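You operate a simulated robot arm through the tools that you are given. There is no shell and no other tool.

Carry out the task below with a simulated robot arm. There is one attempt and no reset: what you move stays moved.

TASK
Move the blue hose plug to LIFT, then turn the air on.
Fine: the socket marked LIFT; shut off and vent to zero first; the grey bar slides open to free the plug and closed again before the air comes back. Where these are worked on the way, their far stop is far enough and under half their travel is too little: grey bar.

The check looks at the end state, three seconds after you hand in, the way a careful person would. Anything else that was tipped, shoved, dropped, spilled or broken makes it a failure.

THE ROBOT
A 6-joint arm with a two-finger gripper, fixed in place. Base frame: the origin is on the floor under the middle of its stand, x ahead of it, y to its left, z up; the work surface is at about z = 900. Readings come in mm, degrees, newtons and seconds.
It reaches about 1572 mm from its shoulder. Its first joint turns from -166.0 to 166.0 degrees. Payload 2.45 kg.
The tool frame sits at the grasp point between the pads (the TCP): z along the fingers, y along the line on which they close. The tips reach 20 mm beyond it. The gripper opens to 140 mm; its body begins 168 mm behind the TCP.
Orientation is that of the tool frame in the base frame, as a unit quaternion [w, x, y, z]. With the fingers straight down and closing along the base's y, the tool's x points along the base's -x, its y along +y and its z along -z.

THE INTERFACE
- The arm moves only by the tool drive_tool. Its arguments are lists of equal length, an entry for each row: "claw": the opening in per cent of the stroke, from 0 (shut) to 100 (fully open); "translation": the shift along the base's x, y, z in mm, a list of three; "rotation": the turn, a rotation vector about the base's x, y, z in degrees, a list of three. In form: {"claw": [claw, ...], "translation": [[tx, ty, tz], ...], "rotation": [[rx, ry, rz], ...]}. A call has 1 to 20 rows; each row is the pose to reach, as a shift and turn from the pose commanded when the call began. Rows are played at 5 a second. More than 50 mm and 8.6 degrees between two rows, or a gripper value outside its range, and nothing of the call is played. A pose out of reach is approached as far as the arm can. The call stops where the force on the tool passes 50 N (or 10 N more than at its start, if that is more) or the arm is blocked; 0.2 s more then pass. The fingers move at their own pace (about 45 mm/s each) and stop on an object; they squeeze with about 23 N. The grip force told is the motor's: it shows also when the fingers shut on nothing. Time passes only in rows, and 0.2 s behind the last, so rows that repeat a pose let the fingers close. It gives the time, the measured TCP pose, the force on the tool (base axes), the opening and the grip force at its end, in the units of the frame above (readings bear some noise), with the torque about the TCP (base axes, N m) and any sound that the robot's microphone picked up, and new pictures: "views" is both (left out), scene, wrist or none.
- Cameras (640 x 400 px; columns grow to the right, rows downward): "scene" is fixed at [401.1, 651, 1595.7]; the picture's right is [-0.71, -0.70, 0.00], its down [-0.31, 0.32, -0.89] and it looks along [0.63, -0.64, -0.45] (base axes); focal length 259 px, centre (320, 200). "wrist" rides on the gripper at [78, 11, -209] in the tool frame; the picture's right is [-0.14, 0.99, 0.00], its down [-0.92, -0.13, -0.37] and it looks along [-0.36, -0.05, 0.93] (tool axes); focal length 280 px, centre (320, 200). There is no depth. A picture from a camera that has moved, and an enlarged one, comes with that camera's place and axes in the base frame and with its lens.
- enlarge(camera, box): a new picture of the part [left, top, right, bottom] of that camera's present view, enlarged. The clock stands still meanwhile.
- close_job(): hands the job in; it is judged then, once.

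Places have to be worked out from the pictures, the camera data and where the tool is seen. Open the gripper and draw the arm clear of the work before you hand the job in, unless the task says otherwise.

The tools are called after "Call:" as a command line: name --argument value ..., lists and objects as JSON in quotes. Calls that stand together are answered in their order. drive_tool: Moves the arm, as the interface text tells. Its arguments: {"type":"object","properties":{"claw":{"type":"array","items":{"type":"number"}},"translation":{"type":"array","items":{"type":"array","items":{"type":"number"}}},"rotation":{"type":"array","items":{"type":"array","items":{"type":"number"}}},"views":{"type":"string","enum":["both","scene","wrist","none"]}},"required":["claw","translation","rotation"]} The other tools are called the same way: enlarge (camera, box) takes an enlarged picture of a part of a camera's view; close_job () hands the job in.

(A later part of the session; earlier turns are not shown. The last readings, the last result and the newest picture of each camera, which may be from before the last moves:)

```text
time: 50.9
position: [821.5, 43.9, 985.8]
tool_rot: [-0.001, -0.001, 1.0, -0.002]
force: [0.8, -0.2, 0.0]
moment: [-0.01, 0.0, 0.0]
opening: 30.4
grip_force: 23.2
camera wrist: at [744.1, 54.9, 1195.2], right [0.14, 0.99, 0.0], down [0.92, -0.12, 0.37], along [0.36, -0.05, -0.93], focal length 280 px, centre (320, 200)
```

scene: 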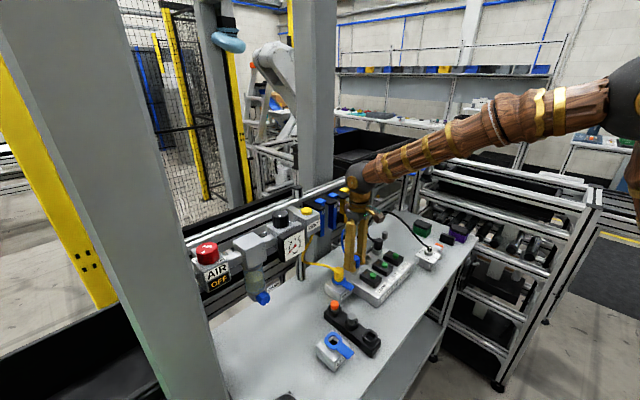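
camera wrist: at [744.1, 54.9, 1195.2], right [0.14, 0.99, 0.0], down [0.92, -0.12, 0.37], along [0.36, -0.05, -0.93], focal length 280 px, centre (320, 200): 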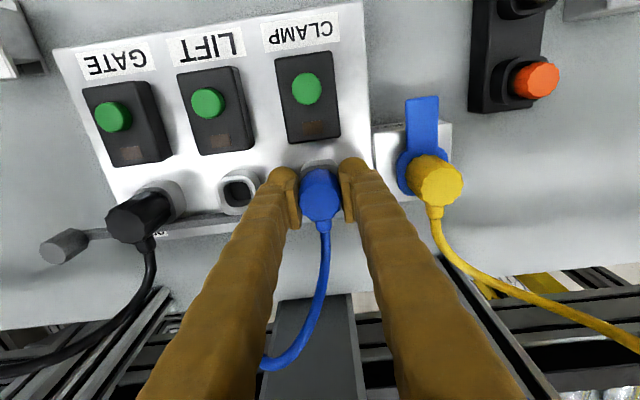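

Gripped at 30.4 mm with no side force. Pulling straight up in small steps.

Call:
drive_tool --claw '[0, 0, 0, 0, 0, 0, 0, 0]' --translation '[[0, 0, 3], [0, 0, 7], [0, 0, 12], [0, 0, 18], [0, 0, 24], [0, 0, 30], [0, 0, 38], [0, 0, 46]]' --rotation '[[0, 0, 0], [0, 0, 0], [0, 0, 0], [0, 0, 0], [0, 0, 0], [0, 0, 0], [0, 0, 0], [0, 0, 0]]' --views "both"

Call:
enlarge --camera "scene" --box '[310, 210, 410, 300]'

Call:
enlarge --camera "wrist" --box '[220, 110, 380, 250]'

```text
time: 52.6
position: [821.4, 44.3, 1032.1]
tool_rot: [0.0, -0.001, 1.0, -0.002]
force: [-0.5, -0.5, 0.0]
moment: [0.0, 0.0, 0.0]
opening: 30.5
grip_force: 23.2
camera wrist: at [744.1, 54.8, 1241.2], right [0.14, 0.99, 0.0], down [0.92, -0.12, 0.37], along [0.36, -0.05, -0.93], focal length 280 px, centre (320, 200)
```

scene: 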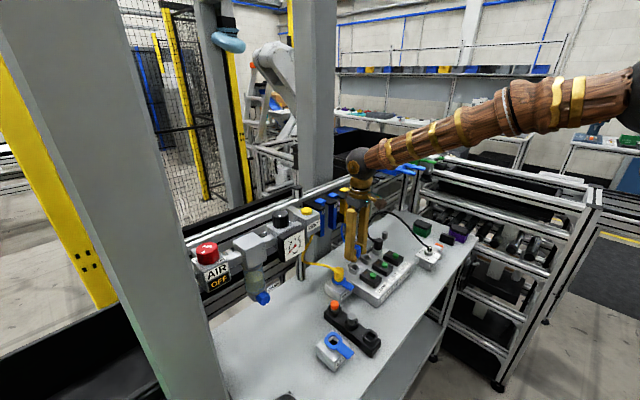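
wrist: 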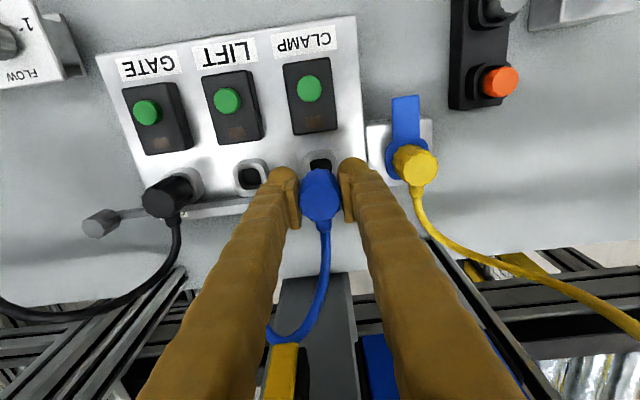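

```text
4.44 times, centred on (360, 255) of scene
camera zoom: at [401.1, 651.0, 1595.7], right [-0.71, -0.7, 0.0], down [-0.31, 0.32, -0.89], along [0.63, -0.64, -0.45], focal length 1150 px, centre (142, -44)
```

zoom: 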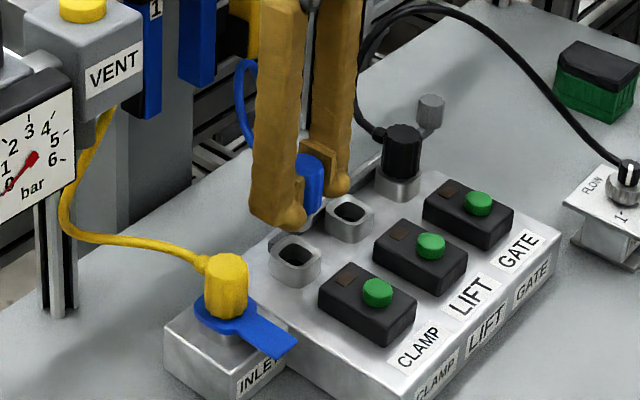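

```text
2.86 times, centred on (300, 180) of wrist
camera zoom: at [744.1, 54.8, 1241.2], right [0.14, 0.99, 0.0], down [0.92, -0.12, 0.37], along [0.36, -0.05, -0.93], focal length 801 px, centre (377, 257)
```

zoom: 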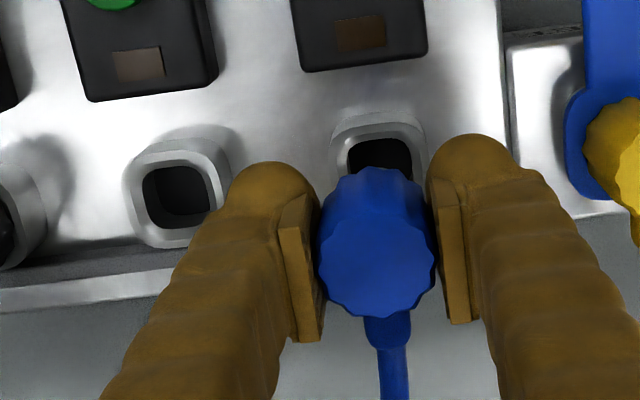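

The plug is free and hanging in the grip; the two open sockets are ≈74.4 mm apart. I'll lift a bit more and move to above LIFT.

Call:
drive_tool --claw '[0, 0, 0, 0, 0, 0, 0]' --translation '[[0, 0, 8], [0, 0, 14], [0, -20, 14], [-0.3, -40, 14], [-0.6, -60, 14], [-0.8, -74.4, 14], [-0.8, -74.4, 14]]' --rotation '[[0, 0, 0], [0, 0, 0], [0, 0, 0], [0, 0, 0], [0, 0, 0], [0, 0, 0], [0, 0, 0]]' --views "both"

Call:
enlarge --camera "scene" --box '[320, 200, 420, 290]'

Call:
enlarge --camera "wrist" --box '[260, 110, 420, 230]'

```text
time: 54.2
position: [819.9, -31.1, 1046.3]
tool_rot: [0.0, -0.001, 1.0, -0.001]
force: [0.1, 0.5, -0.6]
moment: [0.01, 0.0, 0.0]
opening: 30.4
grip_force: 23.0
camera wrist: at [743.5, -20.0, 1255.4], right [0.14, 0.99, 0.0], down [0.92, -0.12, 0.37], along [0.36, -0.05, -0.93], focal length 280 px, centre (320, 200)
```

scene: 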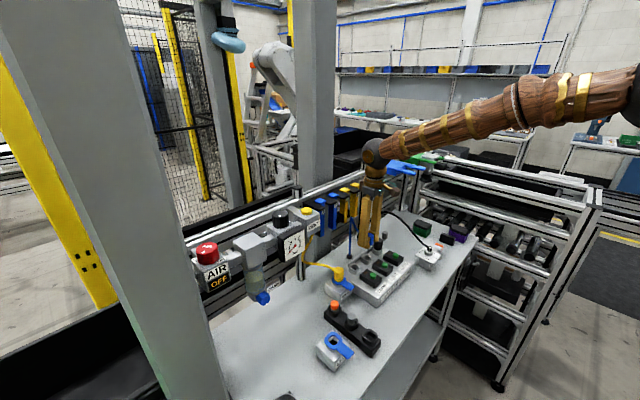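
wrist: 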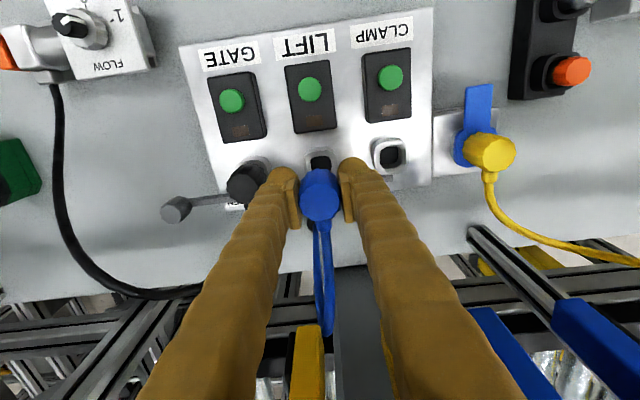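

```text
4.44 times, centred on (370, 245) of scene
camera zoom: at [401.1, 651.0, 1595.7], right [-0.71, -0.7, 0.0], down [-0.31, 0.32, -0.89], along [0.63, -0.64, -0.45], focal length 1150 px, centre (98, 0)
```

zoom: 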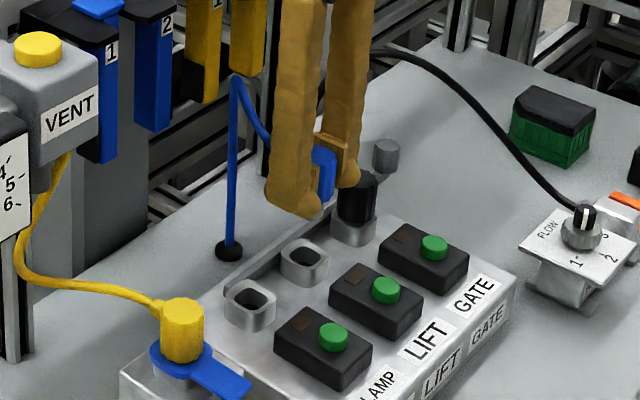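

```text
3.33 times, centred on (340, 170) of wrist
camera zoom: at [743.5, -20.0, 1255.4], right [0.14, 0.99, 0.0], down [0.92, -0.12, 0.37], along [0.36, -0.05, -0.93], focal length 935 px, centre (253, 300)
```

zoom: 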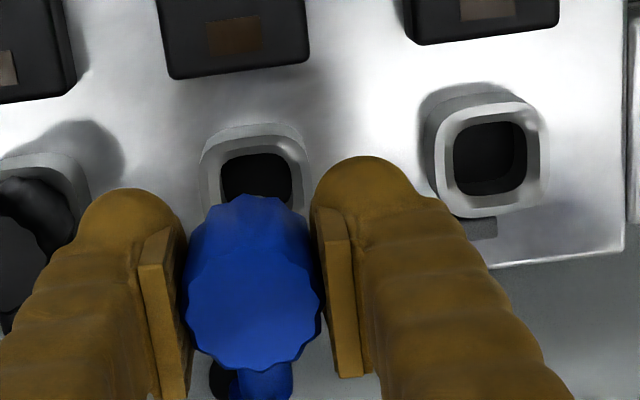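

Compared with the reference view over CLAMP, the plug is aligned with LIFT to within ~0.2 mm. Lowering it straight down into the LIFT socket.

Call:
drive_tool --claw '[0, 0, 0, 0, 0, 0, 0, 0, 0, 0, 0, 0]' --translation '[[0, 0.1, -8], [0, 0.1, -15], [0, 0.1, -21], [0, 0.1, -27], [0, 0.1, -32], [0, 0.1, -37], [0, 0.1, -42], [0, 0.1, -47], [0, 0.1, -51], [0, 0.1, -55], [0, 0.1, -58], [0, 0.1, -60]]' --rotation '[[0, 0, 0], [0, 0, 0], [0, 0, 0], [0, 0, 0], [0, 0, 0], [0, 0, 0], [0, 0, 0], [0, 0, 0], [0, 0, 0], [0, 0, 0], [0, 0, 0], [0, 0, 0]]' --views "both"

Call:
enlarge --camera "scene" --box '[320, 210, 420, 300]'

Call:
enlarge --camera "wrist" --box '[240, 130, 400, 250]'

```text
time: 56.9
position: [820.0, -30.7, 985.7]
tool_rot: [-0.001, 0.001, 1.0, -0.002]
force: [0.2, 0.5, -0.4]
moment: [-0.01, 0.02, -0.02]
opening: 30.5
grip_force: 22.8
camera wrist: at [743.1, -19.4, 1195.1], right [0.14, 0.99, 0.0], down [0.92, -0.12, 0.37], along [0.36, -0.05, -0.93], focal length 280 px, centre (320, 200)
```

scene: 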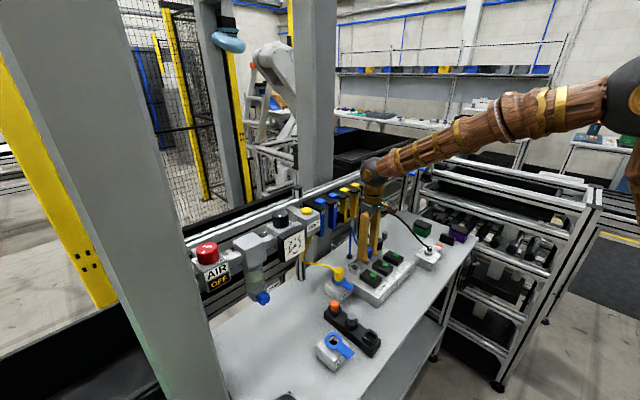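
wrist: 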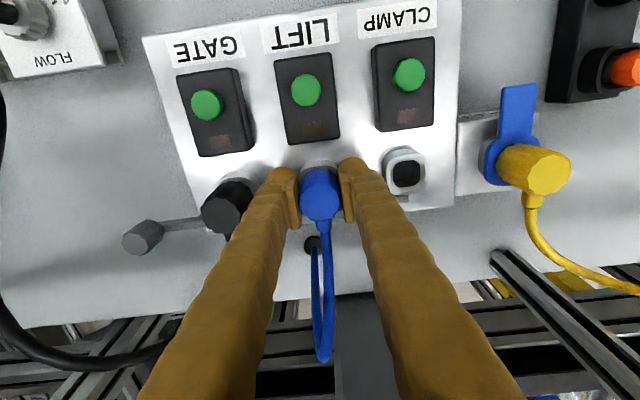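

```text
4.44 times, centred on (370, 255) of scene
camera zoom: at [401.1, 651.0, 1595.7], right [-0.71, -0.7, 0.0], down [-0.31, 0.32, -0.89], along [0.63, -0.64, -0.45], focal length 1150 px, centre (98, -44)
```

zoom: 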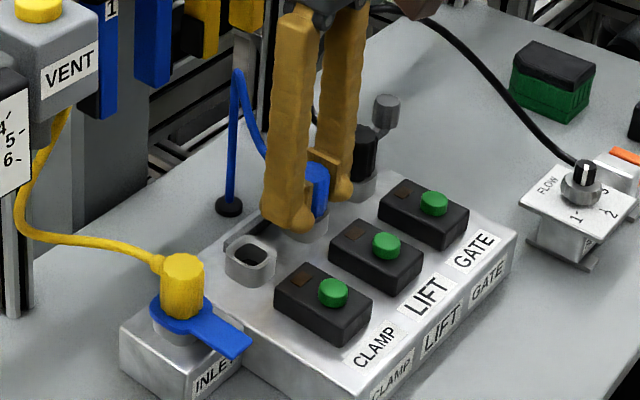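

```text
3.33 times, centred on (320, 190) of wrist
camera zoom: at [743.1, -19.4, 1195.1], right [0.14, 0.99, 0.0], down [0.92, -0.12, 0.37], along [0.36, -0.05, -0.93], focal length 935 px, centre (320, 233)
```

zoom: 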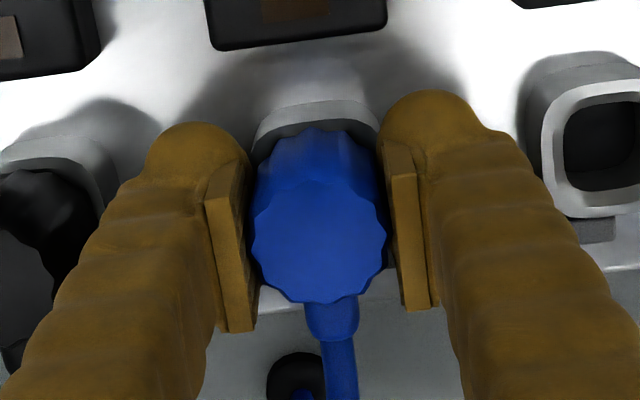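

It slid in with no resistance to the same height as when seated in CLAMP. I'll press down a few mm gently to confirm it is bottomed out.

Call:
drive_tool --claw '[0, 0, 0, 0]' --translation '[[0, 0, -1], [0, 0, -2], [0, 0, -3], [0, 0, -3]]' --rotation '[[0, 0, 0], [0, 0, 0], [0, 0, 0], [0, 0, 0]]' --views "none"

```text
time: 57.9
position: [820.2, -30.3, 984.2]
tool_rot: [0.001, -0.001, 1.0, -0.002]
force: [2.5, 0.4, 17.6]
moment: [0.02, -0.05, -0.03]
opening: 30.2
grip_force: 23.1
```

It's bottomed (17.6 N upward reaction). Releasing with a modest opening to stay clear of the GATE plug, then lifting straight up.

Call:
drive_tool --claw '[31, 31, 31, 31, 31, 31, 31, 31]' --translation '[[0, 0, 1], [0, 0, 2], [0, 0, 2], [0, 0, 20], [0, 0, 45], [0, 0, 80], [0, 0, 120], [0, 0, 160]]' --rotation '[[0, 0, 0], [0, 0, 0], [0, 0, 0], [0, 0, 0], [0, 0, 0], [0, 0, 0], [0, 0, 0], [0, 0, 0]]' --views "both"

Call:
enlarge --camera "scene" --box '[320, 210, 420, 300]'

Call:
enlarge --camera "wrist" --box '[180, 100, 420, 240]'

```text
time: 59.6
position: [819.9, -31.7, 1143.7]
tool_rot: [-0.001, -0.002, 1.0, -0.002]
force: [0.0, 0.3, -0.6]
moment: [0.0, 0.04, 0.01]
opening: 43.6
grip_force: 0.2
camera wrist: at [743.3, -19.8, 1353.4], right [0.14, 0.99, 0.0], down [0.92, -0.12, 0.37], along [0.36, -0.05, -0.93], focal length 280 px, centre (320, 200)
```

scene: 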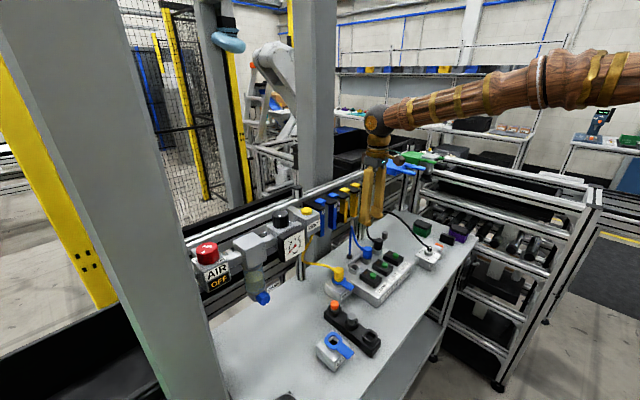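
wrist: 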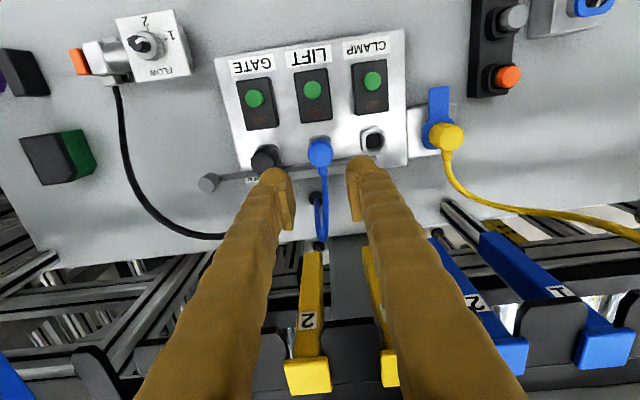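

```text
4.44 times, centred on (370, 255) of scene
camera zoom: at [401.1, 651.0, 1595.7], right [-0.71, -0.7, 0.0], down [-0.31, 0.32, -0.89], along [0.63, -0.64, -0.45], focal length 1150 px, centre (98, -44)
```

zoom: 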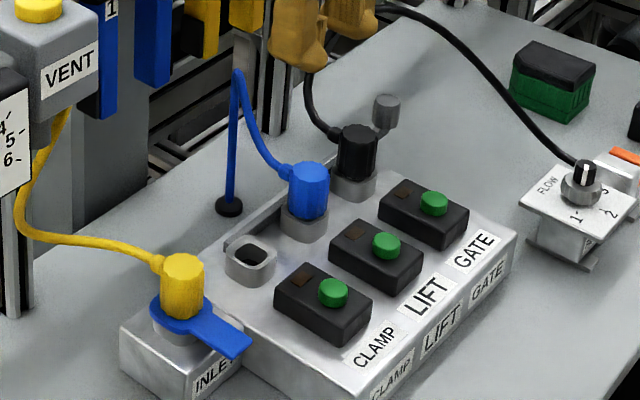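

```text
2.67 times, centred on (300, 170) of wrist
camera zoom: at [743.3, -19.8, 1353.4], right [0.14, 0.99, 0.0], down [0.92, -0.12, 0.37], along [0.36, -0.05, -0.93], focal length 748 px, centre (373, 280)
```

zoom: 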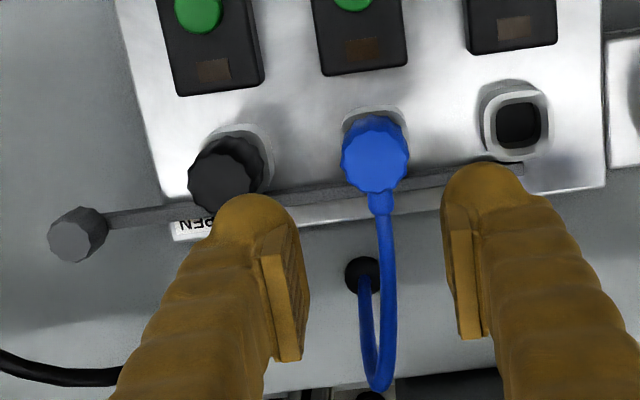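

The blue plug is seated in LIFT and the fingers are clear. Next the bar must be closed by pushing its handle (now at ≈(844, −191)) toward +y. I'll re-orient, leaning the tool inward so it stays inside the black hose arch.

Call:
drive_tool --claw '[20, 0, 0, 0, 0, 0, 0, 0, 0, 0, 0, 0]' --translation '[[-12, 0, 15], [-24, 0, 30], [-36, -5, 45], [-48, -20, 50], [-50, -35, 50], [-50, -50, 50], [-50, -65, 50], [-50, -80, 50], [-50, -95, 50], [-50, -110, 50], [-50, -125, 50], [-50, -138, 50]]' --rotation '[[0, 0, -7.5], [0, 0, -15], [0, 0, -22.5], [0, 0, -30], [0, 0, -37.5], [0, 0, -45], [0, 0, -52.5], [0, 0, -60], [0, 0, -67.5], [0, 0, -75], [0, 0, -82.5], [0, 0, -90]]' --views "none"

Call:
enlarge --camera "wrist" --box '[280, 20, 440, 180]'

Call:
enlarge --camera "scene" --box '[330, 200, 430, 290]'

```text
time: 62.2
position: [770.5, -169.7, 1192.5]
tool_rot: [-0.002, 0.707, 0.707, -0.001]
force: [0.3, -0.2, 0.0]
moment: [0.03, 0.03, -0.01]
opening: 0.0
grip_force: 22.9
```

```text
2.50 times, centred on (360, 100) of wrist
camera zoom: at [782.6, -91.4, 1402.6], right [0.99, -0.14, 0.0], down [-0.13, -0.92, 0.37], along [-0.05, -0.36, -0.93], focal length 701 px, centre (220, 450)
```

zoom: 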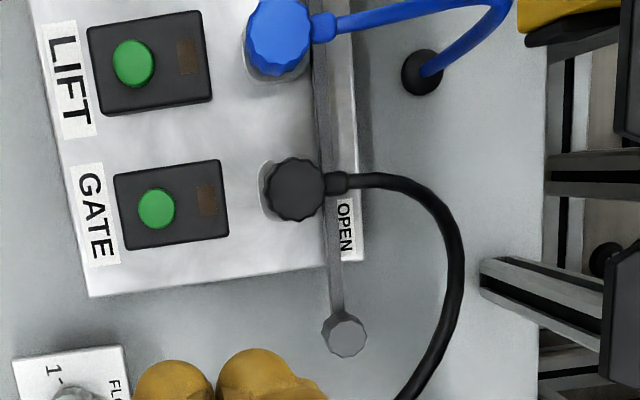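

```text
4.44 times, centred on (380, 245) of scene
camera zoom: at [401.1, 651.0, 1595.7], right [-0.71, -0.7, 0.0], down [-0.31, 0.32, -0.89], along [0.63, -0.64, -0.45], focal length 1150 px, centre (53, 0)
```

zoom: 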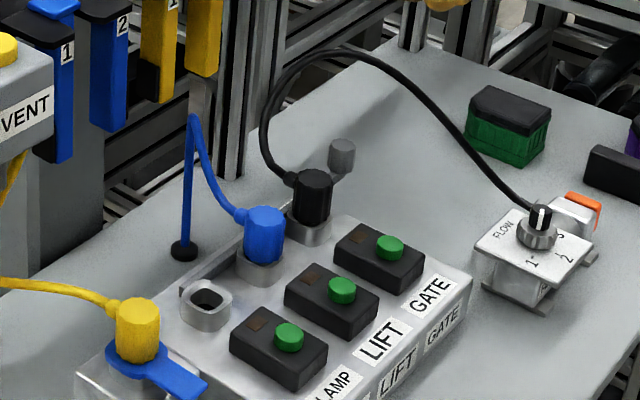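

The handle is confirmed at ≈(844, −192). Tilting the tool to the leaned-in attitude and descending to a pre-approach point inside the hose arch.

Call:
drive_tool --claw '[0, 0, 0, 0, 0, 0, 0, 0, 0]' --translation '[[0, 0, 0], [0, 0, 0], [0, 0, 0], [0, 0, 0], [0, 0, 0], [4, -5, -37], [8, -11, -74], [12, -16, -110], [16.7, -22.2, -146.6]]' --rotation '[[-4.37, -6.22, -1.23], [-8.74, -12.44, -2.46], [-13.11, -18.66, -3.7], [-17.48, -24.88, -4.93], [-21.85, -31.1, -6.16], [-21.85, -31.1, -6.16], [-21.85, -31.1, -6.16], [-21.85, -31.1, -6.16], [-21.85, -31.1, -6.16]]' --views "both"

Call:
enlarge --camera "wrist" --box '[240, 80, 440, 230]'

Call:
enlarge --camera "scene" --box '[340, 190, 440, 280]'

```text
time: 64.2
position: [789.5, -191.9, 1046.8]
tool_rot: [0.32, 0.705, 0.631, 0.055]
force: [0.6, -0.1, -0.3]
moment: [-0.01, 0.02, 0.01]
opening: 0.0
grip_force: 23.0
camera wrist: at [712.9, -39.7, 1192.0], right [0.82, -0.13, 0.56], down [-0.47, -0.71, 0.52], along [0.33, -0.69, -0.64], focal length 280 px, centre (320, 200)
```

scene: 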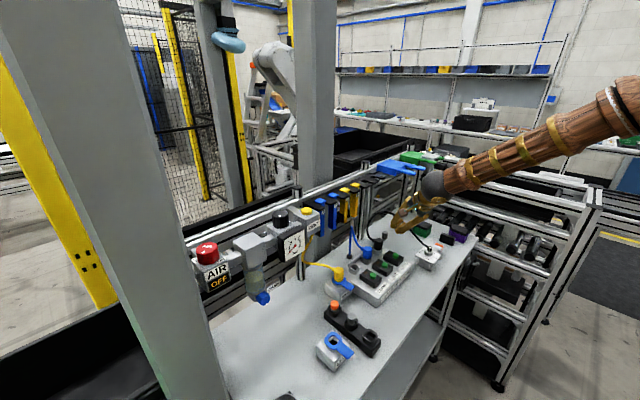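
wrist: 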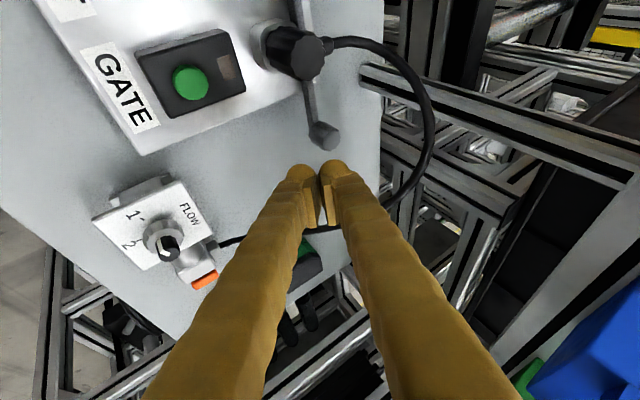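

```text
2.67 times, centred on (340, 155) of wrist
camera zoom: at [712.9, -39.7, 1192.0], right [0.82, -0.13, 0.56], down [-0.47, -0.71, 0.52], along [0.33, -0.69, -0.64], focal length 748 px, centre (267, 320)
```

zoom: 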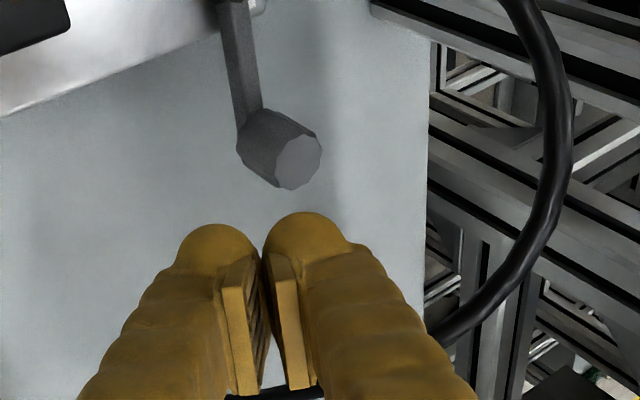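

```text
4.44 times, centred on (390, 235) of scene
camera zoom: at [401.1, 651.0, 1595.7], right [-0.71, -0.7, 0.0], down [-0.31, 0.32, -0.89], along [0.63, -0.64, -0.45], focal length 1150 px, centre (9, 44)
```

zoom: 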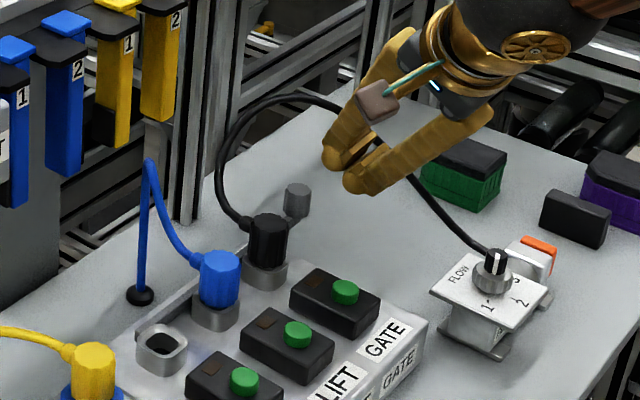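

The fingers are inside the hose arch with the handle just ahead on the +y side. Advancing along the tool axis to the −y side of the handle.

Call:
drive_tool --claw '[0, 0, 0, 0, 0, 0]' --translation '[[8, -6.5, -14], [16, -13, -28], [24, -19, -41], [31, -25, -54], [38, -30, -66], [44.5, -35, -76.8]]' --rotation '[[0, 0, 0], [0, 0, 0], [0, 0, 0], [0, 0, 0], [0, 0, 0], [0, 0, 0]]' --views "both"

Call:
enlarge --camera "wrist" --box '[240, 100, 440, 250]'

Call:
enlarge --camera "scene" --box '[340, 190, 440, 280]'

```text
time: 65.7
position: [833.5, -225.3, 969.5]
tool_rot: [0.319, 0.705, 0.631, 0.055]
force: [0.7, -0.8, 0.9]
moment: [0.0, 0.01, -0.02]
opening: 0.2
grip_force: 23.1
camera wrist: at [757.0, -74.2, 1115.0], right [0.82, -0.13, 0.56], down [-0.47, -0.71, 0.52], along [0.33, -0.69, -0.64], focal length 280 px, centre (320, 200)
```

scene: 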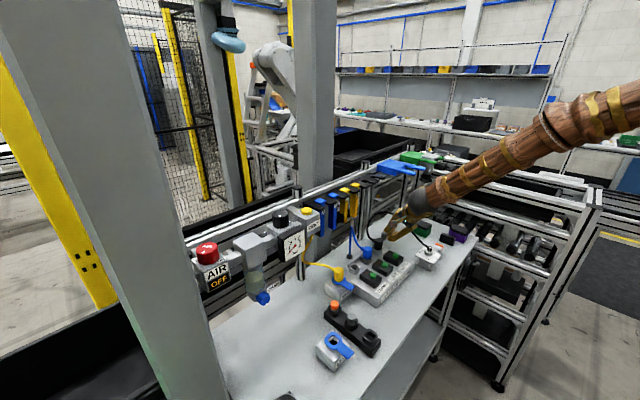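
wrist: 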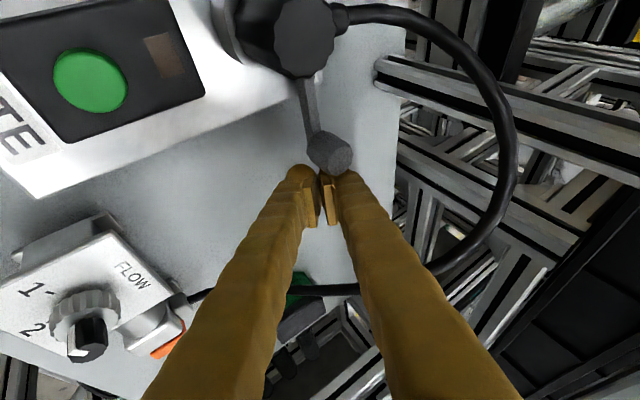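

```text
2.67 times, centred on (340, 175) of wrist
camera zoom: at [757.0, -74.2, 1115.0], right [0.82, -0.13, 0.56], down [-0.47, -0.71, 0.52], along [0.33, -0.69, -0.64], focal length 748 px, centre (267, 267)
```

zoom: 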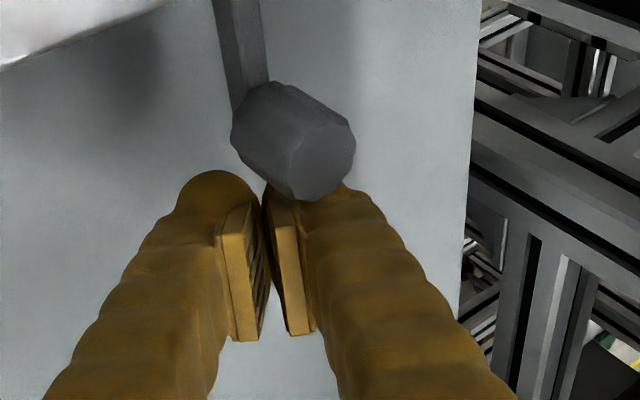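

```text
4.44 times, centred on (390, 235) of scene
camera zoom: at [401.1, 651.0, 1595.7], right [-0.71, -0.7, 0.0], down [-0.31, 0.32, -0.89], along [0.63, -0.64, -0.45], focal length 1150 px, centre (9, 44)
```

zoom: 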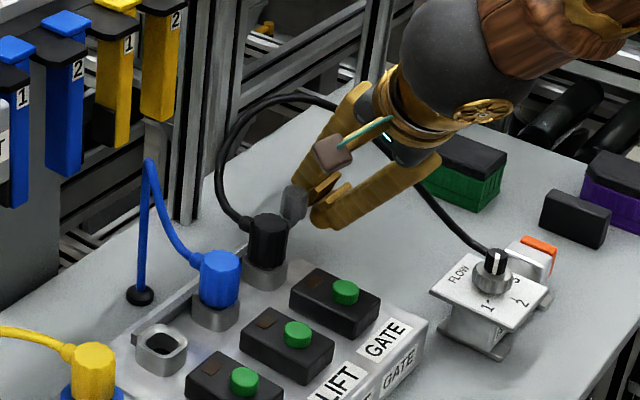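

The upper fingertip is tucked behind the handle with no contact force. Pushing toward +y in small steps to close the bar until it stops.

Call:
drive_tool --claw '[0, 0, 0, 0, 0, 0, 0, 0, 0, 0, 0]' --translation '[[0, 3, 0], [0, 6, 0], [0, 9, 0], [0, 12, 0], [0, 15, 0], [0, 18, 0], [0, 21, 0], [0, 24, 0], [0, 27, 0], [0, 30, 0], [0, 33, 0]]' --rotation '[[0, 0, 0], [0, 0, 0], [0, 0, 0], [0, 0, 0], [0, 0, 0], [0, 0, 0], [0, 0, 0], [0, 0, 0], [0, 0, 0], [0, 0, 0], [0, 0, 0]]' --views "both"

Call:
enlarge --camera "wrist" --box '[240, 80, 440, 230]'

Call:
enlarge --camera "scene" --box '[340, 190, 440, 280]'

```text
time: 67.5
position: [831.1, -205.9, 971.1]
tool_rot: [0.32, 0.707, 0.629, 0.053]
force: [-1.1, -12.0, 1.4]
moment: [0.22, -0.02, -0.16]
opening: 0.0
grip_force: 23.3
stopped in row 9: the force on the tool passed its limit at 57 N (the readings are from after the stop); the commanded pose is now the measured one
camera wrist: at [756.7, -53.0, 1115.7], right [0.82, -0.13, 0.56], down [-0.47, -0.71, 0.53], along [0.33, -0.69, -0.64], focal length 280 px, centre (320, 200)
```

scene: 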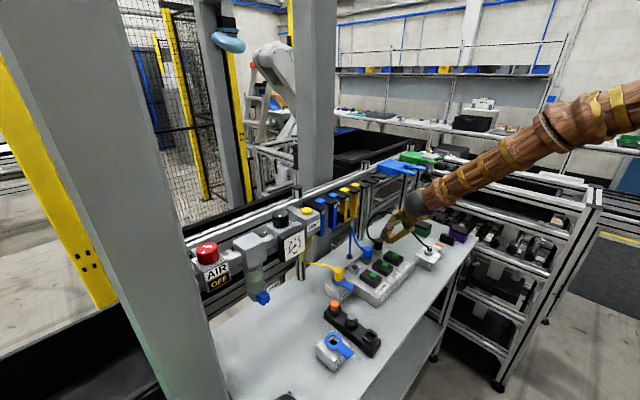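
wrist: 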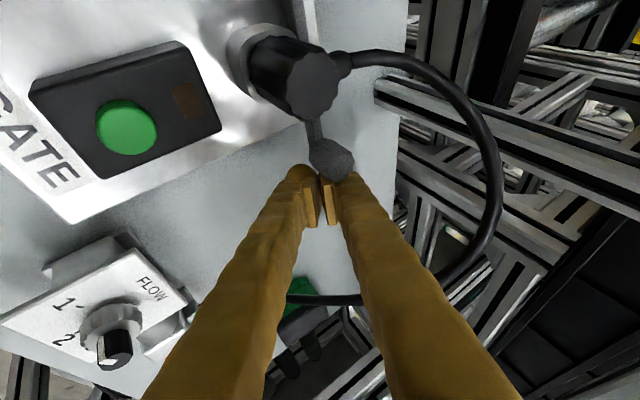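

```text
2.67 times, centred on (340, 155) of wrist
camera zoom: at [756.7, -53.0, 1115.7], right [0.82, -0.13, 0.56], down [-0.47, -0.71, 0.53], along [0.33, -0.69, -0.64], focal length 748 px, centre (267, 320)
```

zoom: 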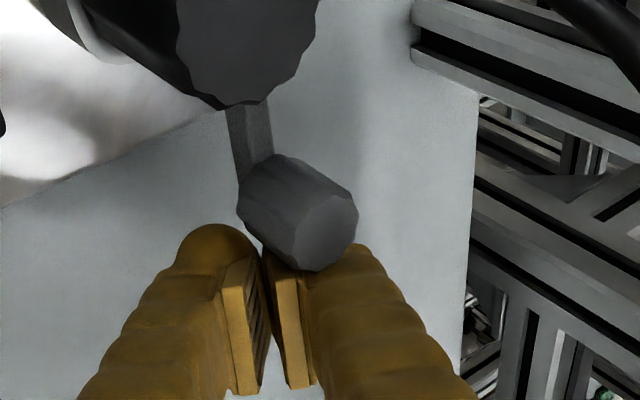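

```text
4.44 times, centred on (390, 235) of scene
camera zoom: at [401.1, 651.0, 1595.7], right [-0.71, -0.7, 0.0], down [-0.31, 0.32, -0.89], along [0.63, -0.64, -0.45], focal length 1150 px, centre (9, 44)
```

zoom: 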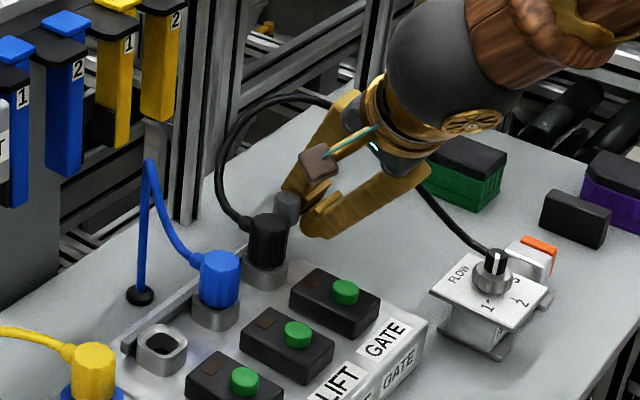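

The bar reached its closing stop (57 N), and the handle's image position matches its original closed location. Backing off 5 mm and retreating along the tool axis.

Call:
drive_tool --claw '[0, 0, 0, 0, 0, 0, 0, 0, 0, 0]' --translation '[[0, -5, 0], [-8, -2, 13], [-16, 4, 26], [-24, 10, 39], [-32, 17, 53], [-40, 23, 66], [-48, 29, 80], [-60, 38, 110], [-65, 45, 150], [-70, 50, 190]]' --rotation '[[0, 0, 0], [0, 0, 0], [0, 0, 0], [0, 0, 0], [0, 0, 0], [0, 0, 0], [0, 0, 0], [0, 0, 0], [0, 0, 0], [0, 0, 0]]' --views "both"

Call:
enlarge --camera "scene" --box '[340, 210, 420, 280]'

Call:
enlarge --camera "scene" --box '[320, 225, 380, 285]'

```text
time: 69.7
position: [760.0, -152.4, 1160.6]
tool_rot: [0.32, 0.706, 0.629, 0.054]
force: [0.6, -0.1, -0.1]
moment: [-0.03, 0.03, 0.02]
opening: 0.0
grip_force: 22.5
camera wrist: at [686.3, -1.7, 1306.2], right [0.82, -0.13, 0.56], down [-0.47, -0.71, 0.53], along [0.33, -0.69, -0.64], focal length 280 px, centre (320, 200)
```

scene: 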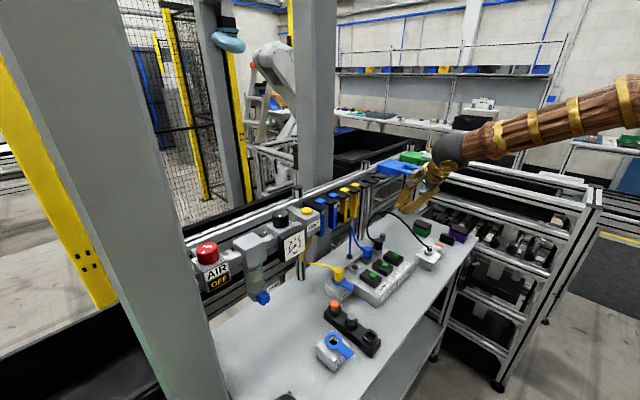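
wrist: 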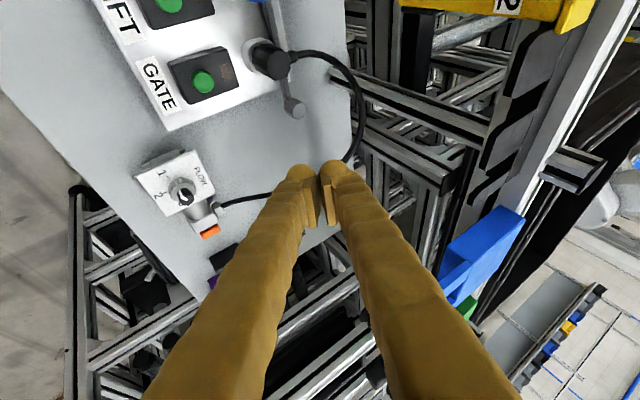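

```text
5.71 times, centred on (380, 245) of scene
camera zoom: at [401.1, 651.0, 1595.7], right [-0.71, -0.7, 0.0], down [-0.31, 0.32, -0.89], along [0.63, -0.64, -0.45], focal length 1479 px, centre (-23, -57)
```

zoom: 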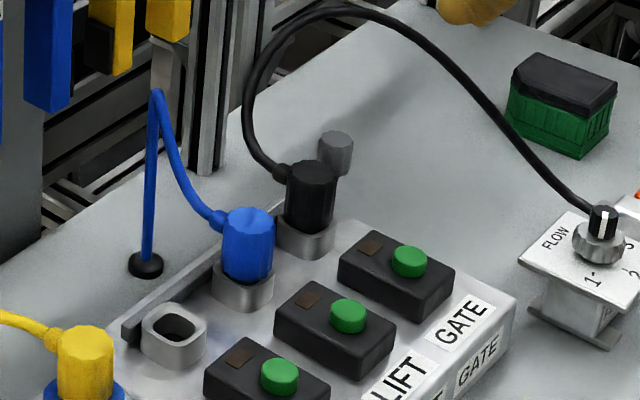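

```text
6.67 times, centred on (350, 255) of scene
camera zoom: at [401.1, 651.0, 1595.7], right [-0.71, -0.7, 0.0], down [-0.31, 0.32, -0.89], along [0.63, -0.64, -0.45], focal length 1726 px, centre (120, -167)
```

zoom: 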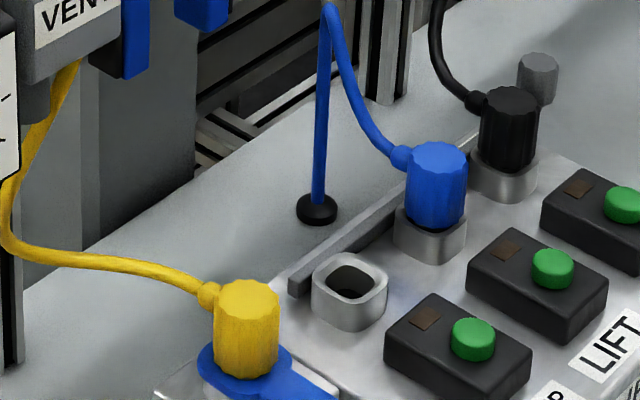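

The bar looks closed, but I want to verify against the original picture with the identical crop.

Call:
enlarge --camera "scene" --box '[325, 205, 425, 295]'

Call:
enlarge --camera "wrist" --box '[240, 30, 340, 130]'

```text
4.44 times, centred on (375, 250) of scene
camera zoom: at [401.1, 651.0, 1595.7], right [-0.71, -0.7, 0.0], down [-0.31, 0.32, -0.89], along [0.63, -0.64, -0.45], focal length 1150 px, centre (76, -22)
```

zoom: 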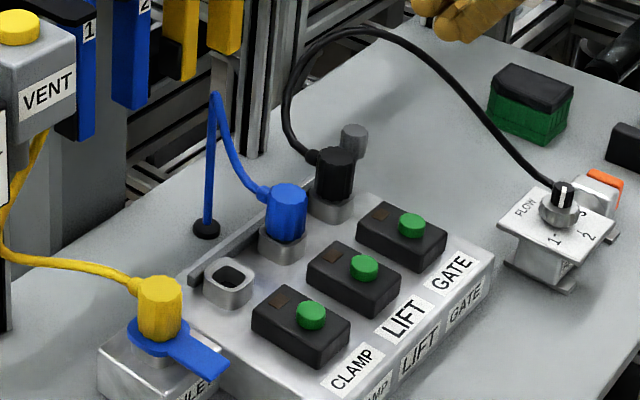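

```text
4.00 times, centred on (290, 80) of wrist
camera zoom: at [686.3, -1.7, 1306.2], right [0.82, -0.13, 0.56], down [-0.47, -0.71, 0.53], along [0.33, -0.69, -0.64], focal length 1122 px, centre (440, 680)
```

zoom: 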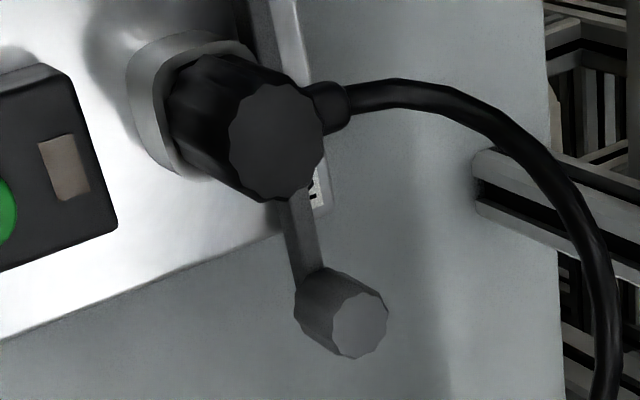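

The handle is exactly where it was originally (same pixel in the same crop) and blue sits in LIFT. Now I'll straighten the tool and rise, then travel back to the AIR knob.

Call:
drive_tool --claw '[0, 0, 0, 0, 0, 0]' --translation '[[-2, 0, 35], [-4, 0, 70], [-6, 0, 105], [-8, 0, 140], [-10, 0, 170], [-10, 0, 190]]' --rotation '[[4.37, 6.22, 1.23], [8.74, 12.44, 2.46], [13.11, 18.66, 3.7], [17.48, 24.88, 4.93], [21.85, 31.1, 6.16], [21.85, 31.1, 6.16]]' --views "none"

Call:
drive_tool --claw '[20, 46, 46, 46, 46, 46, 46, 46, 46, 46, 46, 46, 46, 46, 46, 46, 46, 46]' --translation '[[0, 35, 0], [0, 70, 0], [0, 105, 0], [0, 140, 0], [0, 175, 0], [0, 210, 0], [0, 245, 0], [0, 280, 0], [0, 315, 0], [0, 350, 0], [5, 385, 0], [10, 420, 0], [20, 455, 0], [30, 490, 0], [40, 525, 0], [50, 560, 0], [65, 595, 0], [80, 625, 0]]' --rotation '[[0, 0, 7.5], [0, 0, 15], [0, 0, 22.5], [0, 0, 30], [0, 0, 37.5], [0, 0, 45], [0, 0, 52.5], [0, 0, 60], [0, 0, 67.5], [0, 0, 75], [0, 0, 82.5], [0, 0, 90], [0, 0, 97.5], [0, 0, 105], [0, 0, 112.5], [0, 0, 120], [0, 0, 127.5], [0, 0, 135]]' --views "both"

```text
time: 71.1
position: [750.8, -154.6, 1350.3]
tool_rot: [-0.002, 0.708, 0.707, -0.003]
force: [0.5, 0.1, -0.3]
moment: [-0.03, 0.0, -0.02]
opening: 0.0
grip_force: 23.5
```

```text
time: 74.9
position: [830.8, 470.6, 1351.4]
tool_rot: [0.002, -0.383, 0.924, -0.001]
force: [-0.3, 0.3, -0.1]
moment: [0.04, -0.08, 0.01]
opening: 64.4
grip_force: 0.0
camera wrist: at [768.2, 423.2, 1560.1], right [-0.6, 0.8, 0.0], down [0.74, 0.56, 0.37], along [0.3, 0.22, -0.93], focal length 280 px, centre (320, 200)
```

scene: 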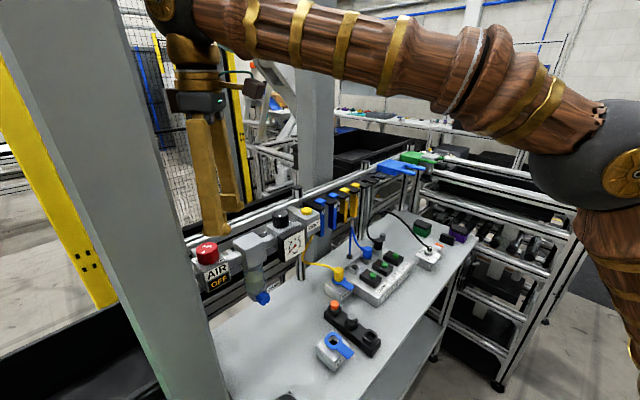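
wrist: 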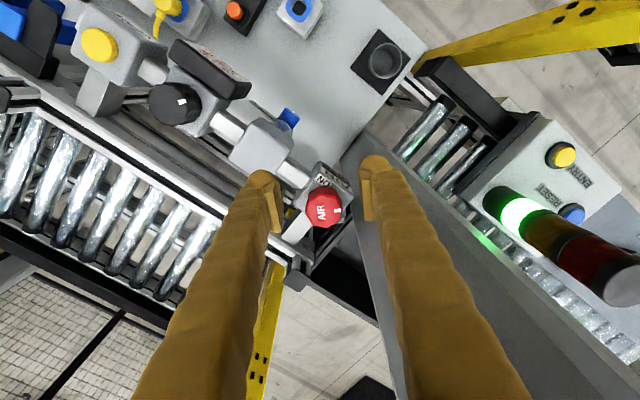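

Over the rail at 45°. I'll narrow the opening to ~53 mm and center over the knob at (869.8, 504.6), where I gripped it before.

Call:
drive_tool --claw '[38, 38, 38, 38, 38]' --translation '[[13, 11, 0], [26, 22, 0], [39, 34, 0], [39, 34, -20], [39, 34, -35]]' --rotation '[[0, 0, 0], [0, 0, 0], [0, 0, 0], [0, 0, 0], [0, 0, 0]]' --views "both"

Call:
enlarge --camera "wrist" --box '[240, 110, 400, 230]'

```text
time: 76.1
position: [871.3, 505.1, 1315.1]
tool_rot: [0.002, -0.382, 0.924, -0.002]
force: [-0.2, -0.7, 0.1]
moment: [0.03, 0.02, -0.01]
opening: 52.9
grip_force: 0.2
camera wrist: at [807.4, 457.2, 1524.0], right [-0.6, 0.8, 0.0], down [0.74, 0.56, 0.37], along [0.3, 0.22, -0.93], focal length 280 px, centre (320, 200)
```

scene: 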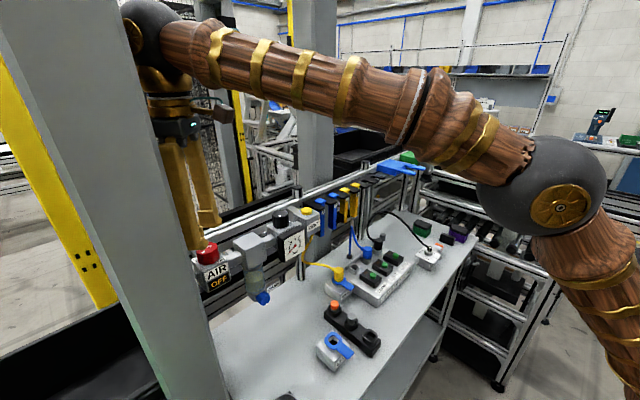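
wrist: 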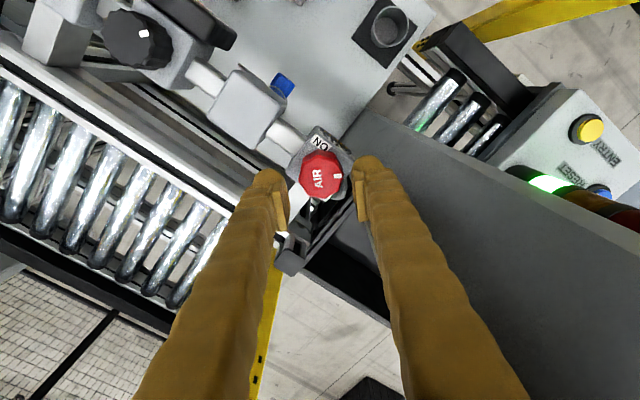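

```text
3.33 times, centred on (320, 170) of wrist
camera zoom: at [807.4, 457.2, 1524.0], right [-0.6, 0.8, 0.0], down [0.74, 0.56, 0.37], along [0.3, 0.22, -0.93], focal length 935 px, centre (320, 300)
```

zoom: 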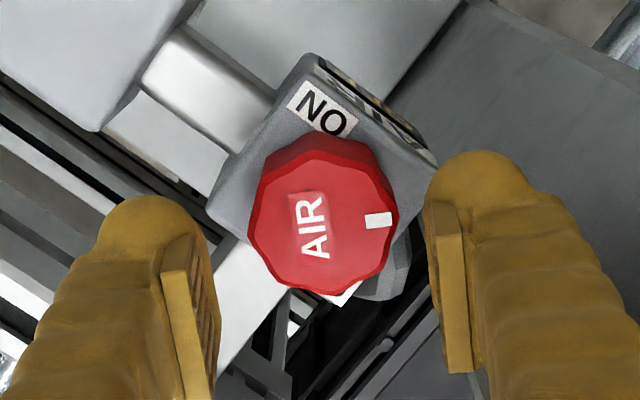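

Centered within ~1 mm. Descending onto the knob and gripping it.

Call:
drive_tool --claw '[38, 38, 38, 38, 38, 0, 0, 0, 0]' --translation '[[-0.5, 0.6, -14], [-0.5, 0.6, -28], [-0.5, 0.6, -40], [-0.5, 0.6, -51], [-0.5, 0.6, -51], [-0.5, 0.6, -51], [-0.5, 0.6, -51], [-0.5, 0.6, -51], [-0.5, 0.6, -51]]' --rotation '[[0, 0, 0], [0, 0, 0], [0, 0, 0], [0, 0, 0], [0, 0, 0], [0, 0, 0], [0, 0, 0], [0, 0, 0], [0, 0, 0]]' --views "wrist"

Call:
enlarge --camera "wrist" --box '[240, 130, 400, 250]'

```text
time: 78.1
position: [870.0, 506.0, 1264.1]
tool_rot: [0.003, -0.382, 0.924, -0.002]
force: [10.8, -7.9, 0.5]
moment: [-0.07, -0.14, -0.03]
opening: 40.9
grip_force: 45.2
camera wrist: at [806.3, 457.3, 1473.0], right [-0.6, 0.8, 0.0], down [0.74, 0.56, 0.37], along [0.3, 0.22, -0.93], focal length 280 px, centre (320, 200)
```

wrist: 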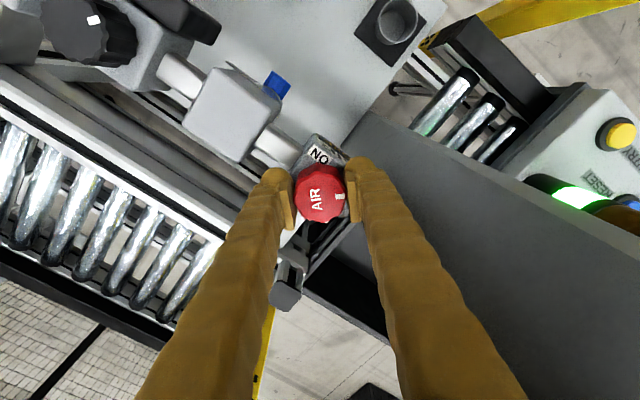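

```text
3.33 times, centred on (320, 190) of wrist
camera zoom: at [806.3, 457.3, 1473.0], right [-0.6, 0.8, 0.0], down [0.74, 0.56, 0.37], along [0.3, 0.22, -0.93], focal length 935 px, centre (320, 233)
```

zoom: 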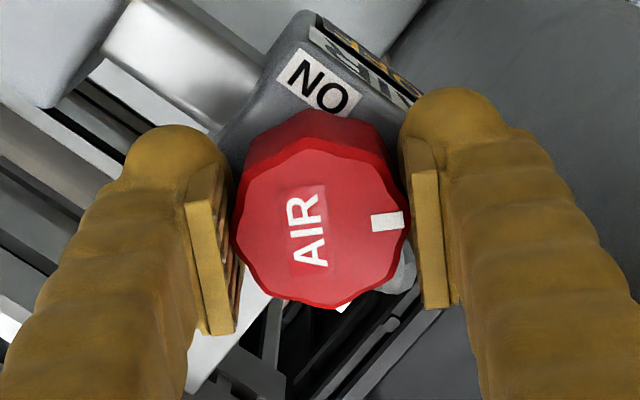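

Gripped with the mark aligned as at OFF. Turning counter-clockwise back to ON.

Call:
drive_tool --claw '[0, 0, 0, 0, 0, 0, 0, 0, 0, 0, 0, 0]' --translation '[[0.3, -0.4, 0], [0.3, -0.4, 0], [0.3, -0.4, 0], [0.3, -0.4, 0], [0.3, -0.4, 0], [0.3, -0.4, 0], [0.3, -0.4, 0], [0.3, -0.4, 0], [0.3, -0.4, 0], [0.3, -0.4, 0], [0.3, -0.4, 0], [0.3, -0.4, 0]]' --rotation '[[0, 0, 7.5], [0, 0, 15], [0, 0, 22.5], [0, 0, 30], [0, 0, 37.5], [0, 0, 45], [0, 0, 52.5], [0, 0, 60], [0, 0, 67.5], [0, 0, 75], [0, 0, 82.5], [0, 0, 89]]' --views "both"

Call:
enlarge --camera "scene" --box '[180, 220, 340, 320]'

Call:
enlarge --camera "wrist" --box '[240, 130, 400, 250]'

```text
time: 80.7
position: [869.9, 505.2, 1263.5]
tool_rot: [-0.003, 0.921, -0.389, 0.0]
force: [3.9, -7.6, 4.2]
moment: [-0.13, -0.11, 0.02]
opening: 41.1
grip_force: 45.2
camera wrist: at [917.1, 439.7, 1473.0], right [-0.81, -0.59, 0.0], down [-0.55, 0.75, 0.37], along [-0.22, 0.3, -0.93], focal length 280 px, centre (320, 200)
```

scene: 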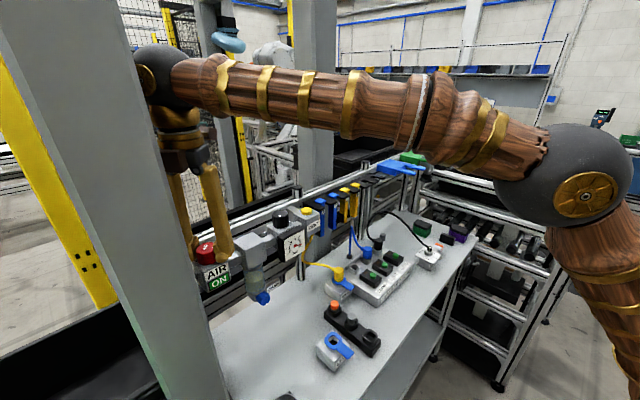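
wrist: 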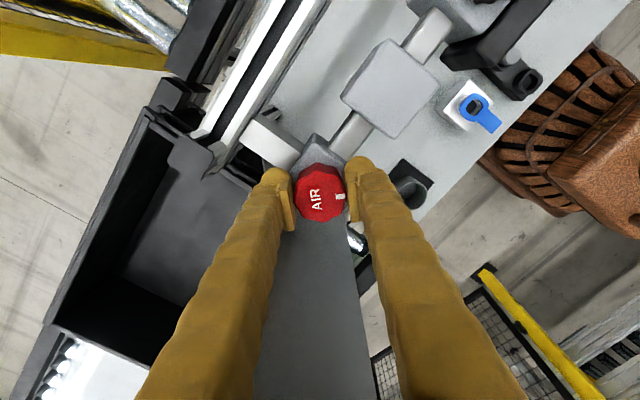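

```text
4.00 times, centred on (260, 270) of scene
camera zoom: at [401.1, 651.0, 1595.7], right [-0.71, -0.7, 0.0], down [-0.31, 0.32, -0.89], along [0.63, -0.64, -0.45], focal length 1036 px, centre (560, -80)
```

zoom: 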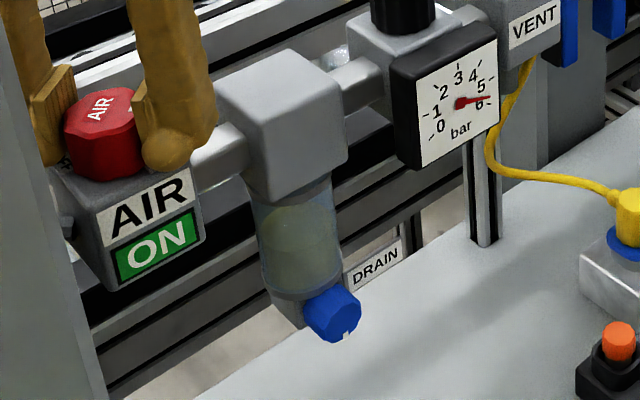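

```text
3.33 times, centred on (320, 190) of wrist
camera zoom: at [917.1, 439.7, 1473.0], right [-0.81, -0.59, 0.0], down [-0.55, 0.75, 0.37], along [-0.22, 0.3, -0.93], focal length 935 px, centre (320, 233)
```

zoom: 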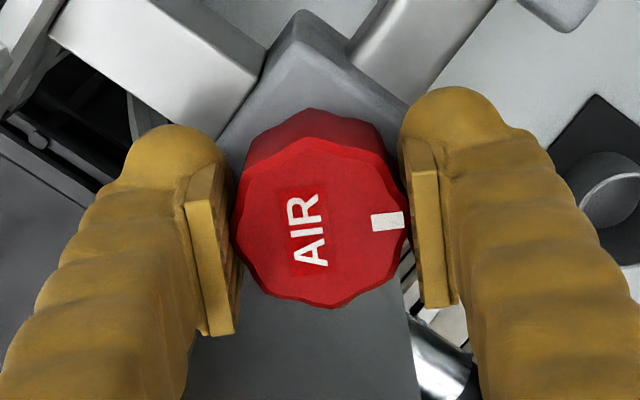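

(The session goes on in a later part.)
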